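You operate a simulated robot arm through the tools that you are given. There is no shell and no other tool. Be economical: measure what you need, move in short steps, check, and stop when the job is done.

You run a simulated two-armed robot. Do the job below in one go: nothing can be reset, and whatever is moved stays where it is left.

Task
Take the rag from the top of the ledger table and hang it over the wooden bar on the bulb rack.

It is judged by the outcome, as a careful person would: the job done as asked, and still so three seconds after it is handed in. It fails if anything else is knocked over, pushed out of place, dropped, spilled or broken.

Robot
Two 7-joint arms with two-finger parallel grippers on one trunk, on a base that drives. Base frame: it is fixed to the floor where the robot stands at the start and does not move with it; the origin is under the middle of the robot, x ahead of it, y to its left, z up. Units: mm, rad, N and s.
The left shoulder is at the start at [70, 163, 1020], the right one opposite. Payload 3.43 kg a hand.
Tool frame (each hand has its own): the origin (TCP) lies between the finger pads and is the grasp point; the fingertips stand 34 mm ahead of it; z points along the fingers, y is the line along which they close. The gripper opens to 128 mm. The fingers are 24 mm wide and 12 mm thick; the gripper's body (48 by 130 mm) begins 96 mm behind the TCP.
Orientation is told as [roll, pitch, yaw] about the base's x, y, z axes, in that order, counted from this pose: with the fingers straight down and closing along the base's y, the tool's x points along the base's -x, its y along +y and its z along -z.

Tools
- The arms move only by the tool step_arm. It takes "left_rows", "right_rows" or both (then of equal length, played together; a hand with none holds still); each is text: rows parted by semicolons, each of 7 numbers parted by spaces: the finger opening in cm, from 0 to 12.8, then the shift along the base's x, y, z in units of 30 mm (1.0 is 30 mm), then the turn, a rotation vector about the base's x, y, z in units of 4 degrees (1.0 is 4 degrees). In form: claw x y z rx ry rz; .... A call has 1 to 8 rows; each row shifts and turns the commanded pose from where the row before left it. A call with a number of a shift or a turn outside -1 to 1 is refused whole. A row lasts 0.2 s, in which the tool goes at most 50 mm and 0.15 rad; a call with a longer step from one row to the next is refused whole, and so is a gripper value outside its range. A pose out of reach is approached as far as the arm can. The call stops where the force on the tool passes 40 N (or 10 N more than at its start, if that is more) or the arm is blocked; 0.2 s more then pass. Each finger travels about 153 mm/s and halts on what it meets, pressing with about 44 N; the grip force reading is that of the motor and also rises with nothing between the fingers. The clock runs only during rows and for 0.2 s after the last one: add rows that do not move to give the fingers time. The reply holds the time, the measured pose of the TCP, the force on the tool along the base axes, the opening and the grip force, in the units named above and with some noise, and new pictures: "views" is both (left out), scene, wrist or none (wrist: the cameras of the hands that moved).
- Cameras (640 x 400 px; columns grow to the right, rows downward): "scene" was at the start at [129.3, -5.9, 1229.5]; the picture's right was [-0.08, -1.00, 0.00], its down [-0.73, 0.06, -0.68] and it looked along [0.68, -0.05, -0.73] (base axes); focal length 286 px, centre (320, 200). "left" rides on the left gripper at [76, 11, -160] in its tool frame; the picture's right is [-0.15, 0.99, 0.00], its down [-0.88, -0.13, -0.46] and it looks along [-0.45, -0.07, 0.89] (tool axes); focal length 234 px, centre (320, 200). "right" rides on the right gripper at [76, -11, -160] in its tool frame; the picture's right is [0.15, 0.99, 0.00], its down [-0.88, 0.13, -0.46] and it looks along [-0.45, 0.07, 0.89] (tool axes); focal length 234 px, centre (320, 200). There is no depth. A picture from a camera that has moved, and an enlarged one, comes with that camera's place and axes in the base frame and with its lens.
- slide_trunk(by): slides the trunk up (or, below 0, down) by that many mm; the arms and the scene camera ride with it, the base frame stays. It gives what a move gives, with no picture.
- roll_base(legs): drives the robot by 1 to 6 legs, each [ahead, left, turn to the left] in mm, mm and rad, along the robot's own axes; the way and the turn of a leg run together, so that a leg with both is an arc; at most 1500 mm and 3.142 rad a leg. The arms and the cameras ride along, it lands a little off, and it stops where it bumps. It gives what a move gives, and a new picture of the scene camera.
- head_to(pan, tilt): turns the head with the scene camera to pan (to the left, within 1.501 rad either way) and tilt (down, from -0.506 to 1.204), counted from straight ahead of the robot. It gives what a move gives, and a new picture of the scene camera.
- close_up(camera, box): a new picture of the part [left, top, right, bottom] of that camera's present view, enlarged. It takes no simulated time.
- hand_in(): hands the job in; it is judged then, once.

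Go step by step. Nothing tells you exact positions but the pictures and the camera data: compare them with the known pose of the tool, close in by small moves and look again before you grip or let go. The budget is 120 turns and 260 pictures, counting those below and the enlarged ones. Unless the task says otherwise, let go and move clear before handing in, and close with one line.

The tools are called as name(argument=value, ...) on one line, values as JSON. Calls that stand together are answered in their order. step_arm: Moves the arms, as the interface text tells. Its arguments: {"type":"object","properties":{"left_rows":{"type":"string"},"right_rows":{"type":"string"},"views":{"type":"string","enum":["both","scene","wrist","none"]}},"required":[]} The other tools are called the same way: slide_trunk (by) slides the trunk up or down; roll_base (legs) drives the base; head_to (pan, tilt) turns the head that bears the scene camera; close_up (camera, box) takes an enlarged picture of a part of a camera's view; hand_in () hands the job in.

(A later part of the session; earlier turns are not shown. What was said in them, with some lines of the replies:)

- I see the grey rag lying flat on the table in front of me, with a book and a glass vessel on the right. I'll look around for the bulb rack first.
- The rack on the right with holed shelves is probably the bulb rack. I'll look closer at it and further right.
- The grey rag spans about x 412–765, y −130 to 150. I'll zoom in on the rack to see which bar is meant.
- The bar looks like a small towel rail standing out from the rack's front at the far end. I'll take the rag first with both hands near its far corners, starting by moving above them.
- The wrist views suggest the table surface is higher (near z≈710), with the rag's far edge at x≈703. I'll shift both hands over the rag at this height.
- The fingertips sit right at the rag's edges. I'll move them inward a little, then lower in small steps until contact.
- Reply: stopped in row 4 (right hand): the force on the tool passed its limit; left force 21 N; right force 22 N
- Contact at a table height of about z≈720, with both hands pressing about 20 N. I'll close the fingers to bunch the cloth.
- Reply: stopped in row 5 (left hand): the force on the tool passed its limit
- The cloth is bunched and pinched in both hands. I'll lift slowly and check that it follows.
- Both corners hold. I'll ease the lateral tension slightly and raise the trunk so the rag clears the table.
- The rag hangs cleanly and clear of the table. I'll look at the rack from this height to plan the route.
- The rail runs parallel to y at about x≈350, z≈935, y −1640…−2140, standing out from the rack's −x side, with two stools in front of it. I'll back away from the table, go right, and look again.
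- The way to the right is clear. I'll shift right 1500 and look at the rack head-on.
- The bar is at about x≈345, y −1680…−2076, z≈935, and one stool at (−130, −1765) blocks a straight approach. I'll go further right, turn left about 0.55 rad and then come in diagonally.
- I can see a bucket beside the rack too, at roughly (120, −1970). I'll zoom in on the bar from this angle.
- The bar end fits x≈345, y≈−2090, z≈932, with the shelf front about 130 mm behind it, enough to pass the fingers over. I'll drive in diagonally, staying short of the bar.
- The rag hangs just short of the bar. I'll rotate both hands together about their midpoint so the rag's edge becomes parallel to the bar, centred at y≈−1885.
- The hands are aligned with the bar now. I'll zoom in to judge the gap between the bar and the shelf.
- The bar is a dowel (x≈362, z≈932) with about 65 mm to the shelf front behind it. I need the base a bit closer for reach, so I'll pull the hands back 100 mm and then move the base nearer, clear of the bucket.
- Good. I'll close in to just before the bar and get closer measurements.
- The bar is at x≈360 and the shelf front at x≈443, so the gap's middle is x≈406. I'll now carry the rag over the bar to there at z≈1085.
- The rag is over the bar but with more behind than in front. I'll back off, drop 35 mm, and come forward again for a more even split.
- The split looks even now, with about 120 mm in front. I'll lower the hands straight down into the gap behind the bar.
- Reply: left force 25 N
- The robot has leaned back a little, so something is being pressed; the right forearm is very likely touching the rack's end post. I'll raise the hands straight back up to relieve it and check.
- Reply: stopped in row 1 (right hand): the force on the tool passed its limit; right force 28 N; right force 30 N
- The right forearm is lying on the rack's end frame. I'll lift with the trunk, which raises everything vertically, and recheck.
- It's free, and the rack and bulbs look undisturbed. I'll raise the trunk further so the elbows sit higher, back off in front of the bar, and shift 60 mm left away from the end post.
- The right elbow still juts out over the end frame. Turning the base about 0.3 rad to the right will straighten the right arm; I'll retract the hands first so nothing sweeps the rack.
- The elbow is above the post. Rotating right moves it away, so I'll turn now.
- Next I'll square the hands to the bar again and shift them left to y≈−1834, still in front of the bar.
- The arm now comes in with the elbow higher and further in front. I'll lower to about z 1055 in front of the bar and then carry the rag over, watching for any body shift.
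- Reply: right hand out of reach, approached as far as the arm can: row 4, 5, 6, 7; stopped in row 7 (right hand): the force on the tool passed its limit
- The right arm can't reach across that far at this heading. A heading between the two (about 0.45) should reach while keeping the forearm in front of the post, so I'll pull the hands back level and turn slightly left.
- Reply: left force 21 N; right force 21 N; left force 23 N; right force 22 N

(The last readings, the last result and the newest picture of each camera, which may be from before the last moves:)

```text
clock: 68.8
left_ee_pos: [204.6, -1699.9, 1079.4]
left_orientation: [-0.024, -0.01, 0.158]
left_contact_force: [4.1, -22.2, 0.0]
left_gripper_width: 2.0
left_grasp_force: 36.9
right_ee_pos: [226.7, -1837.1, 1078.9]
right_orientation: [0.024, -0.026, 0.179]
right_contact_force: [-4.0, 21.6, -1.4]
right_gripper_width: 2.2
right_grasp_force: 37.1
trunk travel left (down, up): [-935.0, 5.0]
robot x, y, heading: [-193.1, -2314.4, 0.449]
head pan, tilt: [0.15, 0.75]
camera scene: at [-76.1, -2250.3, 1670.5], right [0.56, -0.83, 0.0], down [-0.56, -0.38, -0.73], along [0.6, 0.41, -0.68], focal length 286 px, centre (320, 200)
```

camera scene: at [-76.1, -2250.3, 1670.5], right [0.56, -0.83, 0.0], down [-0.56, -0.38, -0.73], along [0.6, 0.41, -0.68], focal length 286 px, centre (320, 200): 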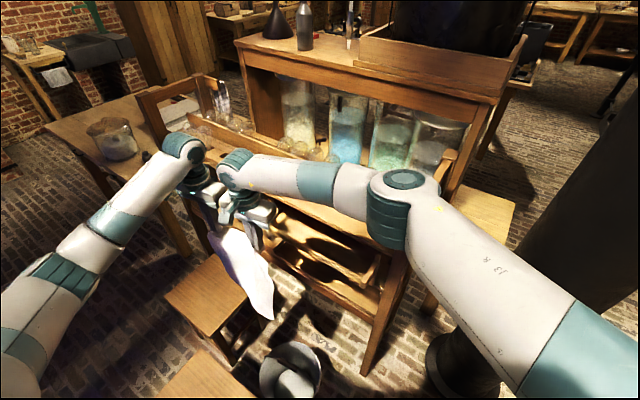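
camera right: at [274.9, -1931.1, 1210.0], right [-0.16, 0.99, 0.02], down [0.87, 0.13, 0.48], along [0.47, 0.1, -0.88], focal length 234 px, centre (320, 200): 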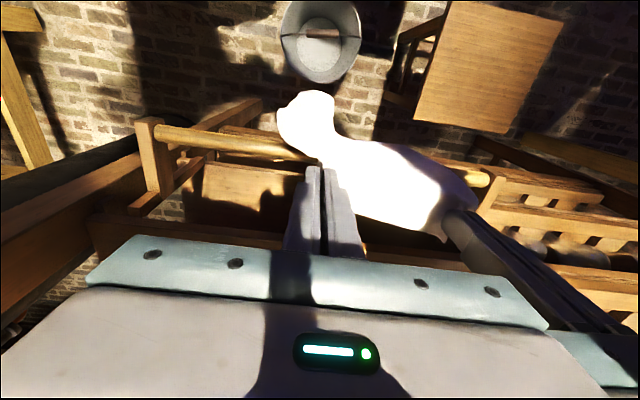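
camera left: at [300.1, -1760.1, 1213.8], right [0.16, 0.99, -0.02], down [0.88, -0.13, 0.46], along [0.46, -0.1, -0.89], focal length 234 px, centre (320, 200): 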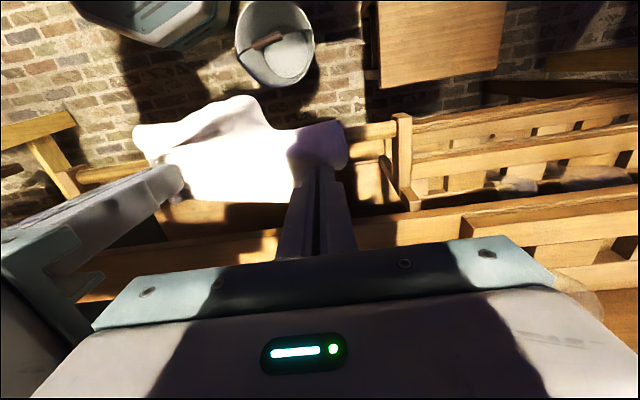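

Squaring the hands to the bar again and moving to just in front of it.

step_arm(left_rows="0 .8 -.575 0 0 0 -.6;0 .8 -.575 0 0 0 -.6;0 .8 -.575 0 0 0 -.6;0 .8 -.575 0 0 0 -.6;0 0 0 0 0 0 0", right_rows="0 .61 -.55 0 0 0 -.6;0 .61 -.55 0 0 0 -.6;0 .61 -.55 0 0 0 -.6;0 .61 -.55 0 0 0 -.6;0 0 0 0 0 0 0", views="none")

step_arm(left_rows="0 .7 0 -.3 0 0 0;0 .7 0 -.3 0 0 0;0 .7 0 -.3 0 0 0;0 .7 0 0 0 0 0;0 .7 0 0 0 0 0;0 0 0 0 0 0 0", right_rows="0 .7 0 -.3 0 0 0;0 .7 0 -.3 0 0 0;0 .7 0 -.3 0 0 0;0 .7 0 0 0 0 0;0 .7 0 0 0 0 0;0 0 0 0 0 0 0")

close_up(camera="scene", box=[160, 120, 440, 330])

```text
clock: 70.0
left_ee_pos: [300.2, -1767.3, 1080.7]
left_orientation: [-0.022, -0.01, -0.009]
left_contact_force: [0.0, -9.8, 0.3]
left_gripper_width: 2.0
left_grasp_force: 36.1
right_ee_pos: [299.8, -1903.5, 1080.5]
right_orientation: [0.024, -0.027, 0.01]
right_contact_force: [-0.1, 9.0, 0.5]
right_gripper_width: 2.3
right_grasp_force: 36.9
trunk travel left (down, up): [-935.0, 5.0]
robot x, y, heading: [-188.2, -2320.7, 0.452]
head pan, tilt: [0.15, 0.75]
```

```text
clock: 71.3
left_ee_pos: [402.4, -1768.2, 1055.1]
left_orientation: [-0.023, -0.009, -0.011]
left_contact_force: [-0.1, -9.2, 0.8]
left_gripper_width: 2.1
left_grasp_force: 36.8
right_ee_pos: [402.0, -1904.1, 1051.4]
right_orientation: [0.025, -0.029, 0.009]
right_contact_force: [-0.9, 8.2, 0.4]
right_gripper_width: 2.2
right_grasp_force: 37.2
trunk travel left (down, up): [-935.0, 5.0]
robot x, y, heading: [-192.3, -2318.0, 0.449]
head pan, tilt: [0.15, 0.75]
camera scene: at [-78.3, -2249.0, 1670.6], right [0.56, -0.83, 0.0], down [-0.56, -0.39, -0.73], along [0.6, 0.41, -0.68], focal length 286 px, centre (320, 200)
camera right: at [324.1, -1920.4, 1209.7], right [-0.16, 0.99, 0.02], down [0.87, 0.13, 0.48], along [0.47, 0.09, -0.88], focal length 234 px, centre (320, 200)
camera left: at [326.6, -1752.2, 1211.8], right [0.16, 0.99, -0.02], down [0.87, -0.13, 0.47], along [0.46, -0.09, -0.88], focal length 234 px, centre (320, 200)
```

scene: 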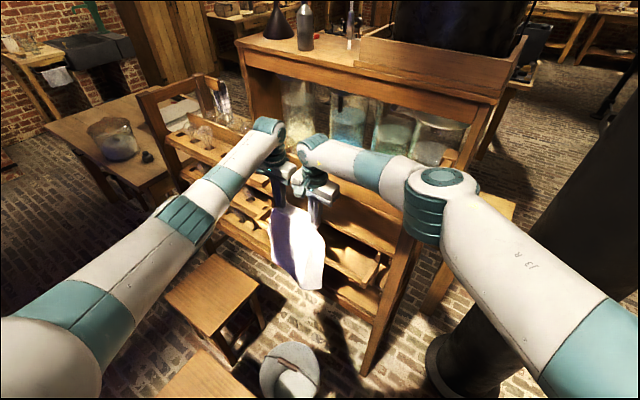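
right: 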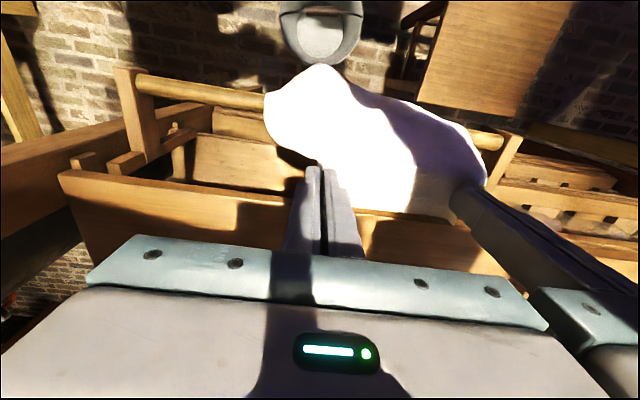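
left: 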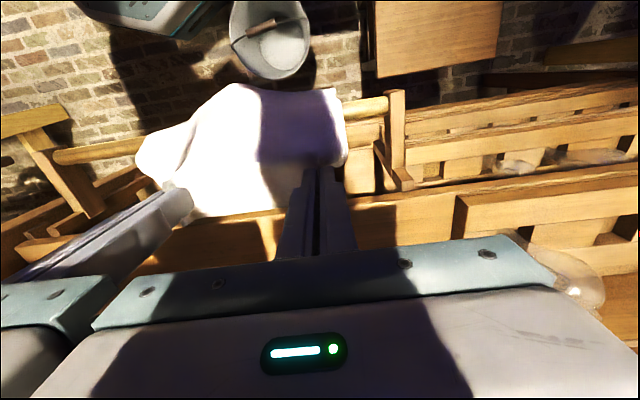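

```text
1.90 times, centred on (300, 225) of scene
camera zoom: at [-78.3, -2249.0, 1670.6], right [0.56, -0.83, 0.0], down [-0.56, -0.39, -0.73], along [0.6, 0.41, -0.68], focal length 546 px, centre (358, 152)
```

zoom: 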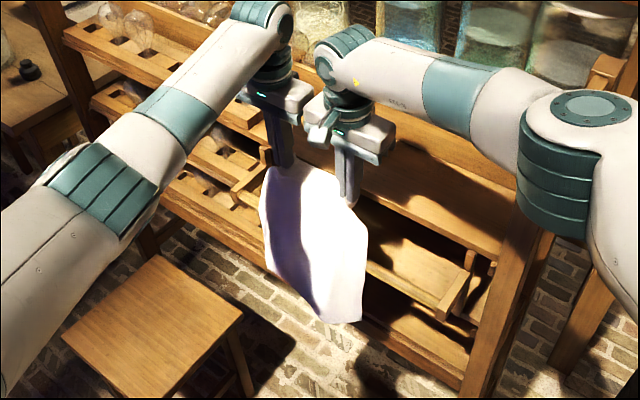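

It reached, and the rag is draped over the bar with an even split. I'll lower in small steps, checking that the body stays put.

step_arm(left_rows="0 0 0 -.4 0 0 0;0 0 0 -.4 0 0 0;0 0 0 -.4 0 0 0;0 0 0 0 0 0 0", right_rows="0 0 0 -.4 0 0 0;0 0 0 -.4 0 0 0;0 0 0 -.4 0 0 0;0 0 0 0 0 0 0", views="scene")

close_up(camera="scene", box=[220, 120, 500, 330])

```text
clock: 72.3
left_ee_pos: [403.8, -1770.5, 1016.6]
left_orientation: [-0.023, -0.009, -0.01]
left_contact_force: [-0.2, -8.0, 0.4]
left_gripper_width: 2.0
left_grasp_force: 36.7
right_ee_pos: [404.0, -1905.5, 1014.1]
right_orientation: [0.024, -0.026, 0.009]
right_contact_force: [-0.3, 7.7, 0.1]
right_gripper_width: 2.0
right_grasp_force: 37.1
trunk travel left (down, up): [-935.0, 5.0]
robot x, y, heading: [-187.9, -2319.1, 0.449]
head pan, tilt: [0.15, 0.75]
camera scene: at [-76.7, -2249.8, 1670.5], right [0.56, -0.83, 0.0], down [-0.56, -0.39, -0.73], along [0.6, 0.41, -0.68], focal length 286 px, centre (320, 200)
```

scene: 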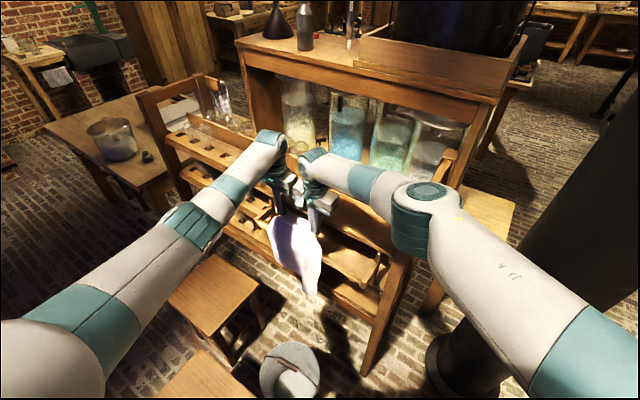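

```text
1.90 times, centred on (360, 225) of scene
camera zoom: at [-76.7, -2249.8, 1670.5], right [0.56, -0.83, 0.0], down [-0.56, -0.39, -0.73], along [0.6, 0.41, -0.68], focal length 546 px, centre (244, 152)
```

zoom: 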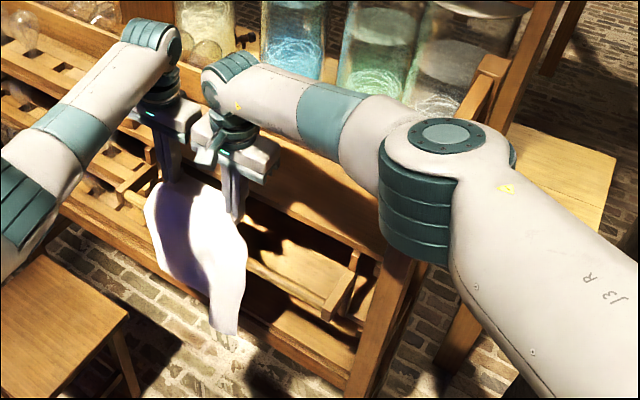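

No contact so far, so I'll continue down.

step_arm(left_rows="0 0 0 -.4 0 0 0;0 0 0 -.4 0 0 0;0 0 0 -.4 0 0 0;0 0 0 -.4 0 0 0;0 0 0 0 0 0 0", right_rows="0 0 0 -.4 0 0 0;0 0 0 -.4 0 0 0;0 0 0 -.4 0 0 0;0 0 0 -.4 0 0 0;0 0 0 0 0 0 0")

close_up(camera="scene", box=[220, 120, 500, 330])

```text
clock: 73.5
left_ee_pos: [404.4, -1768.8, 969.5]
left_orientation: [-0.023, -0.008, -0.011]
left_contact_force: [-0.3, -5.8, 0.0]
left_gripper_width: 2.1
left_grasp_force: 37.0
right_ee_pos: [402.7, -1903.3, 978.8]
right_orientation: [0.025, -0.028, 0.01]
right_contact_force: [-0.1, 7.2, -0.7]
right_gripper_width: 2.1
right_grasp_force: 37.2
right hand out of reach, approached as far as the arm can: row 4
trunk travel left (down, up): [-935.0, 5.0]
robot x, y, heading: [-189.6, -2317.7, 0.448]
head pan, tilt: [0.15, 0.75]
camera scene: at [-77.0, -2249.7, 1670.5], right [0.56, -0.83, 0.0], down [-0.56, -0.39, -0.73], along [0.6, 0.41, -0.68], focal length 286 px, centre (320, 200)
camera right: at [324.7, -1919.5, 1135.6], right [-0.16, 0.99, 0.02], down [0.87, 0.13, 0.48], along [0.47, 0.09, -0.88], focal length 234 px, centre (320, 200)
camera left: at [328.9, -1752.5, 1127.3], right [0.16, 0.99, -0.02], down [0.88, -0.13, 0.47], along [0.46, -0.09, -0.88], focal length 234 px, centre (320, 200)
```

scene: 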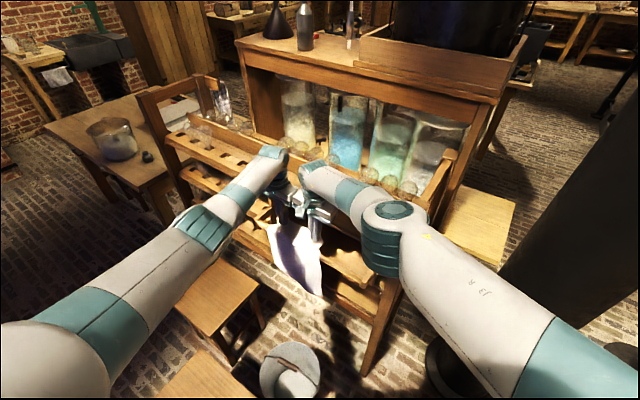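
right: 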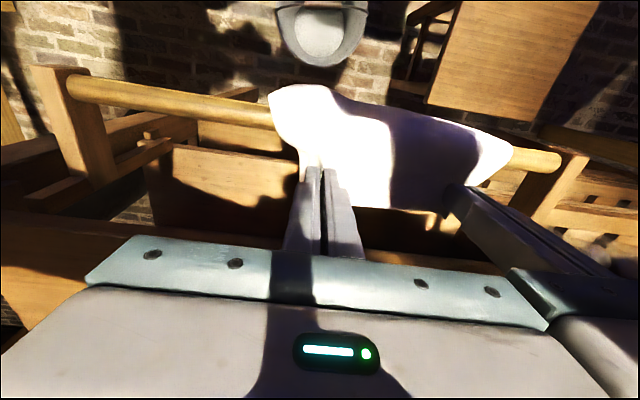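
left: 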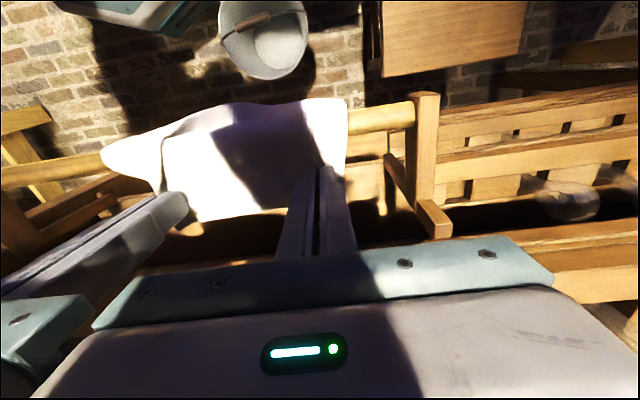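

```text
1.90 times, centred on (360, 225) of scene
camera zoom: at [-77.0, -2249.7, 1670.5], right [0.56, -0.83, 0.0], down [-0.56, -0.39, -0.73], along [0.6, 0.41, -0.68], focal length 546 px, centre (244, 152)
```

zoom: 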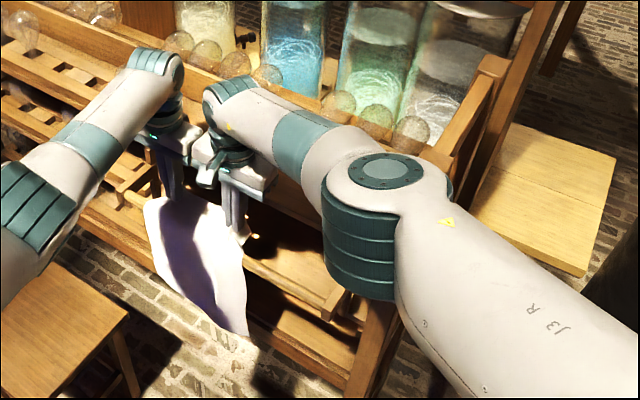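

The right arm is at its reach limit in height, but the elbow is now well in front of the post, so I'll lower everything 40 mm with the trunk.

slide_trunk(by=-40)

close_up(camera="left", box=[80, 60, 480, 260])

close_up(camera="scene", box=[220, 150, 420, 330])

```text
clock: 74.4
left_ee_pos: [404.1, -1769.4, 929.3]
left_orientation: [-0.022, -0.011, -0.009]
left_contact_force: [-0.4, -5.9, 0.4]
left_gripper_width: 1.9
left_grasp_force: 36.1
right_ee_pos: [402.7, -1903.6, 938.0]
right_orientation: [0.024, -0.028, 0.011]
right_contact_force: [-0.4, 5.9, -0.5]
right_gripper_width: 2.0
right_grasp_force: 37.1
trunk travel left (down, up): [-895.0, 45.0]
robot x, y, heading: [-192.4, -2318.0, 0.446]
head pan, tilt: [0.15, 0.75]
```

```text
1.60 times, centred on (280, 160) of left
camera zoom: at [328.5, -1752.7, 1087.9], right [0.16, 0.99, -0.02], down [0.87, -0.13, 0.47], along [0.46, -0.09, -0.88], focal length 375 px, centre (384, 264)
```

zoom: 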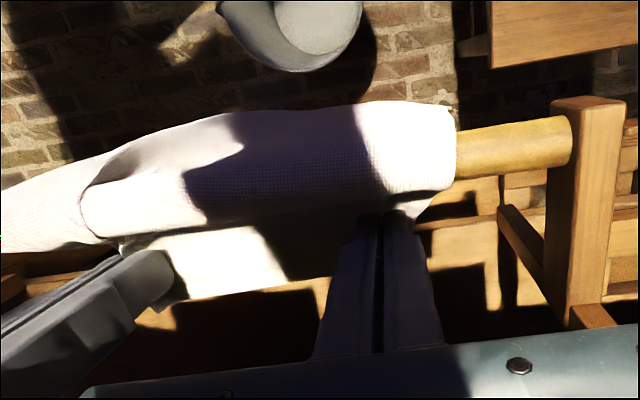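

```text
2.22 times, centred on (320, 240) of scene
camera zoom: at [-77.8, -2250.0, 1630.6], right [0.56, -0.83, 0.0], down [-0.56, -0.39, -0.73], along [0.6, 0.41, -0.68], focal length 636 px, centre (320, 111)
```

zoom: 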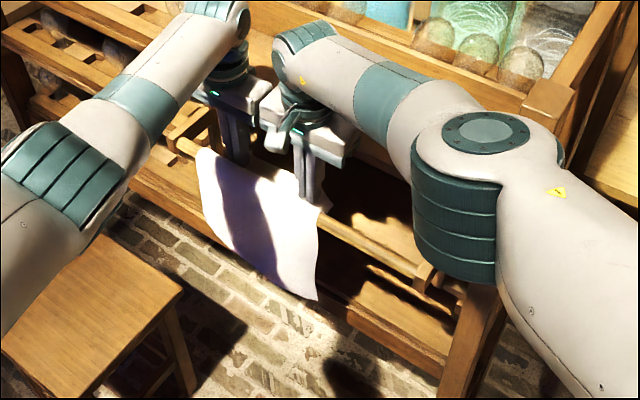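

The rag is folded over the bar with similar lengths on both sides. I'll open the fingers gently, only a few centimetres, and check.

step_arm(left_rows="1 0 0 0 0 0 0;2 0 0 0 0 0 0;3 0 0 0 0 0 0;3 0 0 0 0 0 0;3 0 0 0 0 0 0", right_rows="1 0 0 0 0 0 0;2 0 0 0 0 0 0;3 0 0 0 0 0 0;3 0 0 0 0 0 0;3 0 0 0 0 0 0")

close_up(camera="left", box=[80, 60, 480, 260])

```text
clock: 75.6
left_ee_pos: [404.8, -1768.5, 929.7]
left_orientation: [-0.023, -0.008, -0.012]
left_contact_force: [0.1, -0.3, -0.1]
left_gripper_width: 30.1
left_grasp_force: 0.0
right_ee_pos: [403.5, -1904.0, 938.1]
right_orientation: [0.023, -0.028, 0.01]
right_contact_force: [-0.9, -0.1, 0.2]
right_gripper_width: 30.0
right_grasp_force: 0.1
trunk travel left (down, up): [-895.0, 45.0]
robot x, y, heading: [-189.8, -2320.3, 0.45]
head pan, tilt: [0.15, 0.75]
camera scene: at [-77.4, -2249.7, 1630.5], right [0.56, -0.83, 0.0], down [-0.56, -0.39, -0.73], along [0.6, 0.41, -0.68], focal length 286 px, centre (320, 200)
camera right: at [324.6, -1919.7, 1095.8], right [-0.16, 0.99, 0.02], down [0.87, 0.13, 0.48], along [0.47, 0.09, -0.88], focal length 234 px, centre (320, 200)
camera left: at [328.7, -1752.5, 1087.6], right [0.16, 0.99, -0.02], down [0.87, -0.13, 0.47], along [0.46, -0.09, -0.88], focal length 234 px, centre (320, 200)
```

scene: 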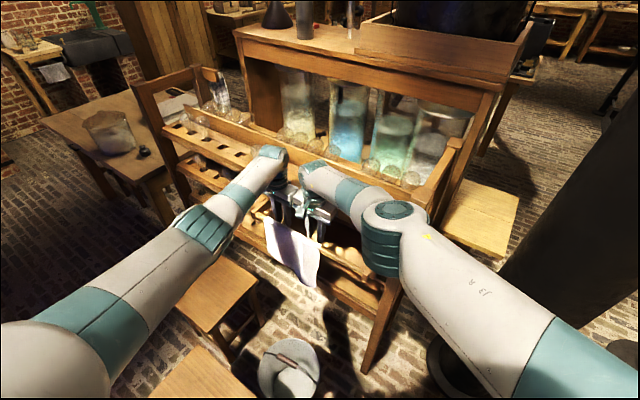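
right: 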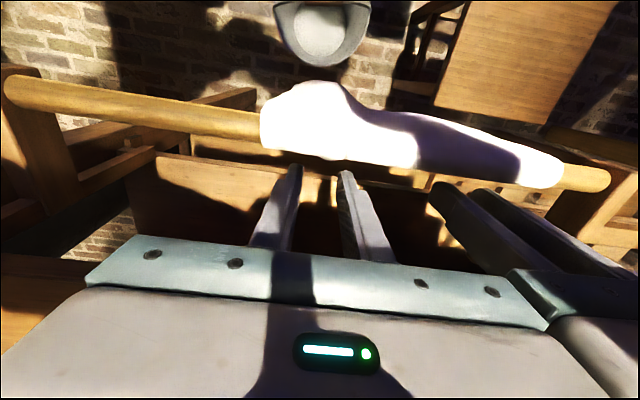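
left: 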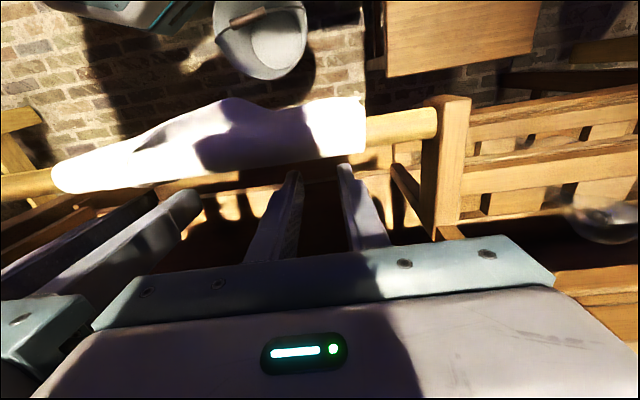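

```text
1.60 times, centred on (280, 160) of left
camera zoom: at [328.7, -1752.5, 1087.6], right [0.16, 0.99, -0.02], down [0.87, -0.13, 0.47], along [0.46, -0.09, -0.88], focal length 375 px, centre (384, 264)
```

zoom: 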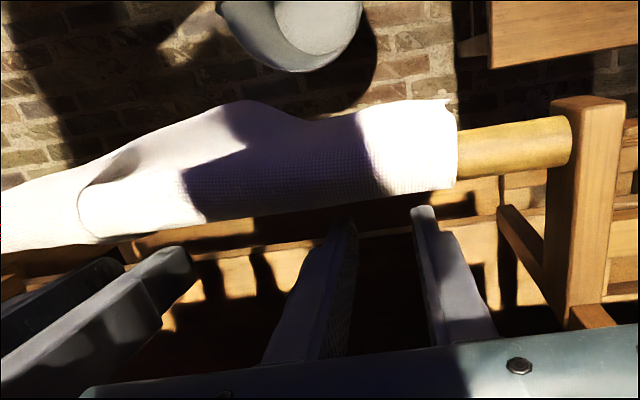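

The rag hangs over the bar on its own, with its back flap fallen behind. I'll raise the hands straight up and then back off over it.

step_arm(left_rows="3 0 0 .6 0 0 0;3 0 0 .7 0 0 0;3 0 0 .8 0 0 0;3 0 0 .8 0 0 0;3 0 0 .8 0 0 0;3 0 0 .8 0 0 0;3 0 0 .8 0 0 0", right_rows="3 0 0 .6 0 0 0;3 0 0 .7 0 0 0;3 0 0 .8 0 0 0;3 0 0 .8 0 0 0;3 0 0 .8 0 0 0;3 0 0 .8 0 0 0;3 0 0 .8 0 0 0", views="none")

step_arm(left_rows="3 -.9 0 .2 0 0 0;3 -.9 0 .2 0 0 0;3 -.9 0 0 0 0 0;3 -.9 0 0 0 0 0;3 -.9 0 0 0 0 0;3 -.9 0 0 0 0 0;3 -.9 0 0 0 0 0", right_rows="3 -.9 0 .2 0 0 0;3 -.9 0 .2 0 0 0;3 -.9 0 0 0 0 0;3 -.9 0 0 0 0 0;3 -.9 0 0 0 0 0;3 -.9 0 0 0 0 0;3 -.9 0 0 0 0 0")

```text
clock: 77.2
left_ee_pos: [403.2, -1767.7, 1088.2]
left_orientation: [-0.022, -0.011, -0.01]
left_contact_force: [0.1, 0.6, 0.1]
left_gripper_width: 30.0
left_grasp_force: 0.1
right_ee_pos: [404.0, -1903.5, 1096.7]
right_orientation: [0.025, -0.028, 0.011]
right_contact_force: [0.2, -0.3, -0.5]
right_gripper_width: 30.1
right_grasp_force: 0.0
trunk travel left (down, up): [-895.0, 45.0]
robot x, y, heading: [-190.8, -2319.8, 0.452]
head pan, tilt: [0.15, 0.75]
```

```text
clock: 78.8
left_ee_pos: [215.2, -1767.6, 1098.5]
left_orientation: [-0.026, -0.01, -0.01]
left_contact_force: [-0.4, -0.1, 0.4]
left_gripper_width: 29.9
left_grasp_force: 0.1
right_ee_pos: [212.8, -1903.7, 1110.4]
right_orientation: [0.023, -0.028, 0.01]
right_contact_force: [0.1, -0.3, -0.4]
right_gripper_width: 30.1
right_grasp_force: 0.1
trunk travel left (down, up): [-895.0, 45.0]
robot x, y, heading: [-193.3, -2320.4, 0.45]
head pan, tilt: [0.15, 0.75]
camera scene: at [-79.9, -2249.0, 1630.7], right [0.56, -0.83, 0.0], down [-0.56, -0.39, -0.73], along [0.6, 0.41, -0.68], focal length 286 px, centre (320, 200)
camera right: at [133.4, -1919.7, 1267.1], right [-0.16, 0.99, 0.02], down [0.87, 0.13, 0.48], along [0.48, 0.09, -0.87], focal length 234 px, centre (320, 200)
camera left: at [138.2, -1752.1, 1256.7], right [0.16, 0.99, -0.02], down [0.87, -0.13, 0.47], along [0.46, -0.09, -0.88], focal length 234 px, centre (320, 200)
```

scene: 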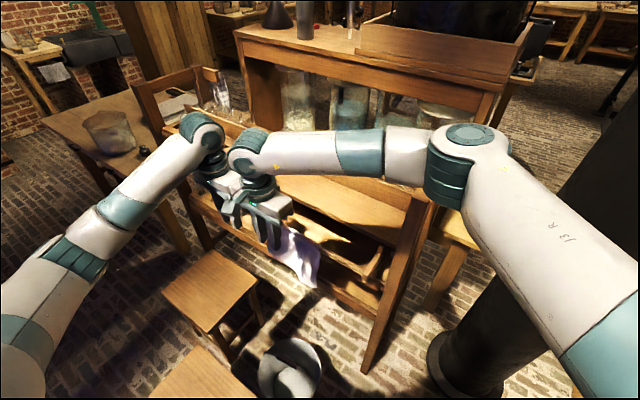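
right: 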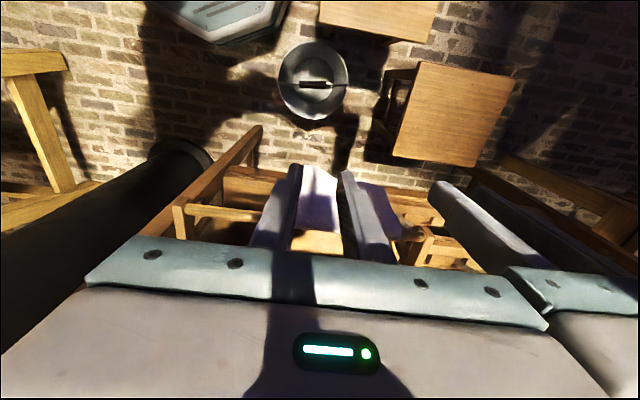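
left: 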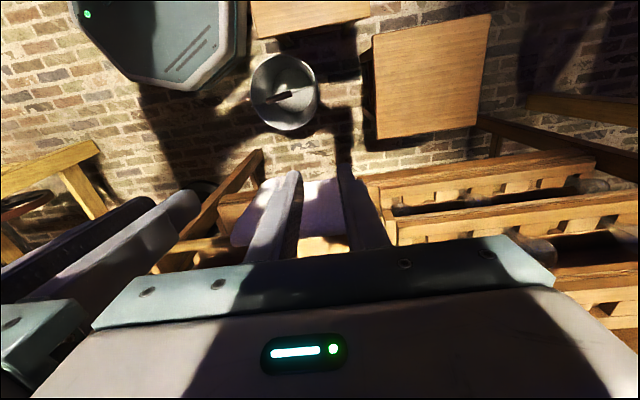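

The rag stayed on the bar. I'll back the robot away to the clear and check it from a distance.

roll_base(legs=[[-315, 152, 0]])

head_to(pan=0.1, tilt=0.6)

close_up(camera="scene", box=[200, 120, 480, 300])

```text
clock: 81.0
left_ee_pos: [-136.3, -1772.0, 1097.2]
left_orientation: [-0.022, -0.008, -0.006]
left_contact_force: [0.5, 0.7, -0.9]
left_gripper_width: 30.1
left_grasp_force: 0.0
right_ee_pos: [-135.1, -1907.3, 1108.4]
right_orientation: [0.024, -0.026, 0.015]
right_contact_force: [0.2, 0.3, -0.3]
right_gripper_width: 30.0
right_grasp_force: 0.1
trunk travel left (down, up): [-895.0, 45.0]
robot x, y, heading: [-540.9, -2320.9, 0.456]
head pan, tilt: [0.15, 0.75]
camera scene: at [-426.3, -2253.6, 1630.3], right [0.57, -0.82, 0.0], down [-0.56, -0.39, -0.73], along [0.6, 0.41, -0.68], focal length 286 px, centre (320, 200)
```

scene: 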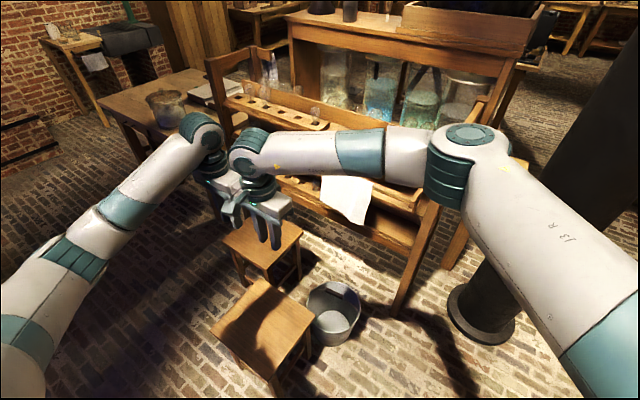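

```text
clock: 81.8
left_ee_pos: [-136.2, -1771.0, 1099.1]
left_orientation: [-0.022, -0.01, -0.007]
left_contact_force: [-0.5, -0.1, -0.6]
left_gripper_width: 30.4
left_grasp_force: 0.1
right_ee_pos: [-137.2, -1906.3, 1108.6]
right_orientation: [0.025, -0.029, 0.016]
right_contact_force: [0.3, -0.1, -0.2]
right_gripper_width: 29.9
right_grasp_force: 0.1
trunk travel left (down, up): [-895.0, 45.0]
robot x, y, heading: [-537.9, -2322.9, 0.456]
head pan, tilt: [0.099, 0.6]
camera scene: at [-421.8, -2254.4, 1643.4], right [0.53, -0.85, 0.0], down [-0.48, -0.3, -0.82], along [0.7, 0.43, -0.57], focal length 286 px, centre (320, 200)
```

scene: 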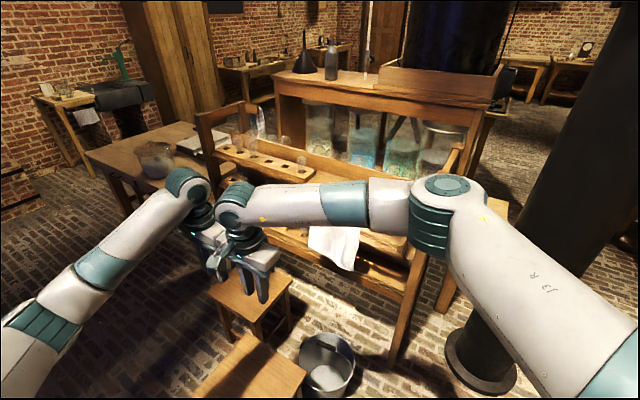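

```text
2.22 times, centred on (340, 210) of scene
camera zoom: at [-421.8, -2254.4, 1643.4], right [0.53, -0.85, 0.0], down [-0.48, -0.3, -0.82], along [0.7, 0.43, -0.57], focal length 636 px, centre (276, 178)
```

zoom: 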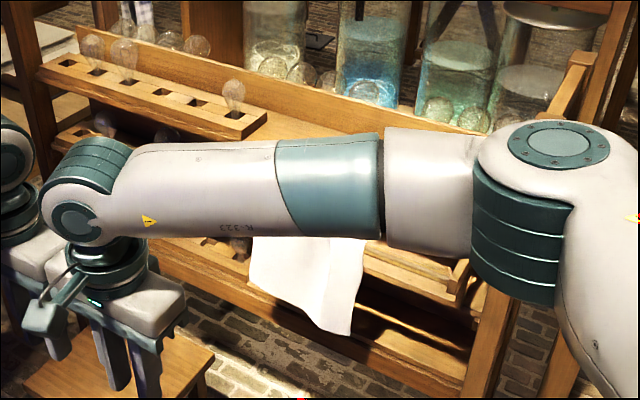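

The rag hangs steadily over the bar. The bulbs, stools and bucket look undisturbed, and the hands are clear, so I'm handing in.

hand_in()

```text
The job is handed in.
```

The rag from the ledger table is hanging over the wooden bar on the bulb rack, and both hands are clear; the right forearm rested on the rack's end post for about two seconds on the first try, but nothing looks moved.
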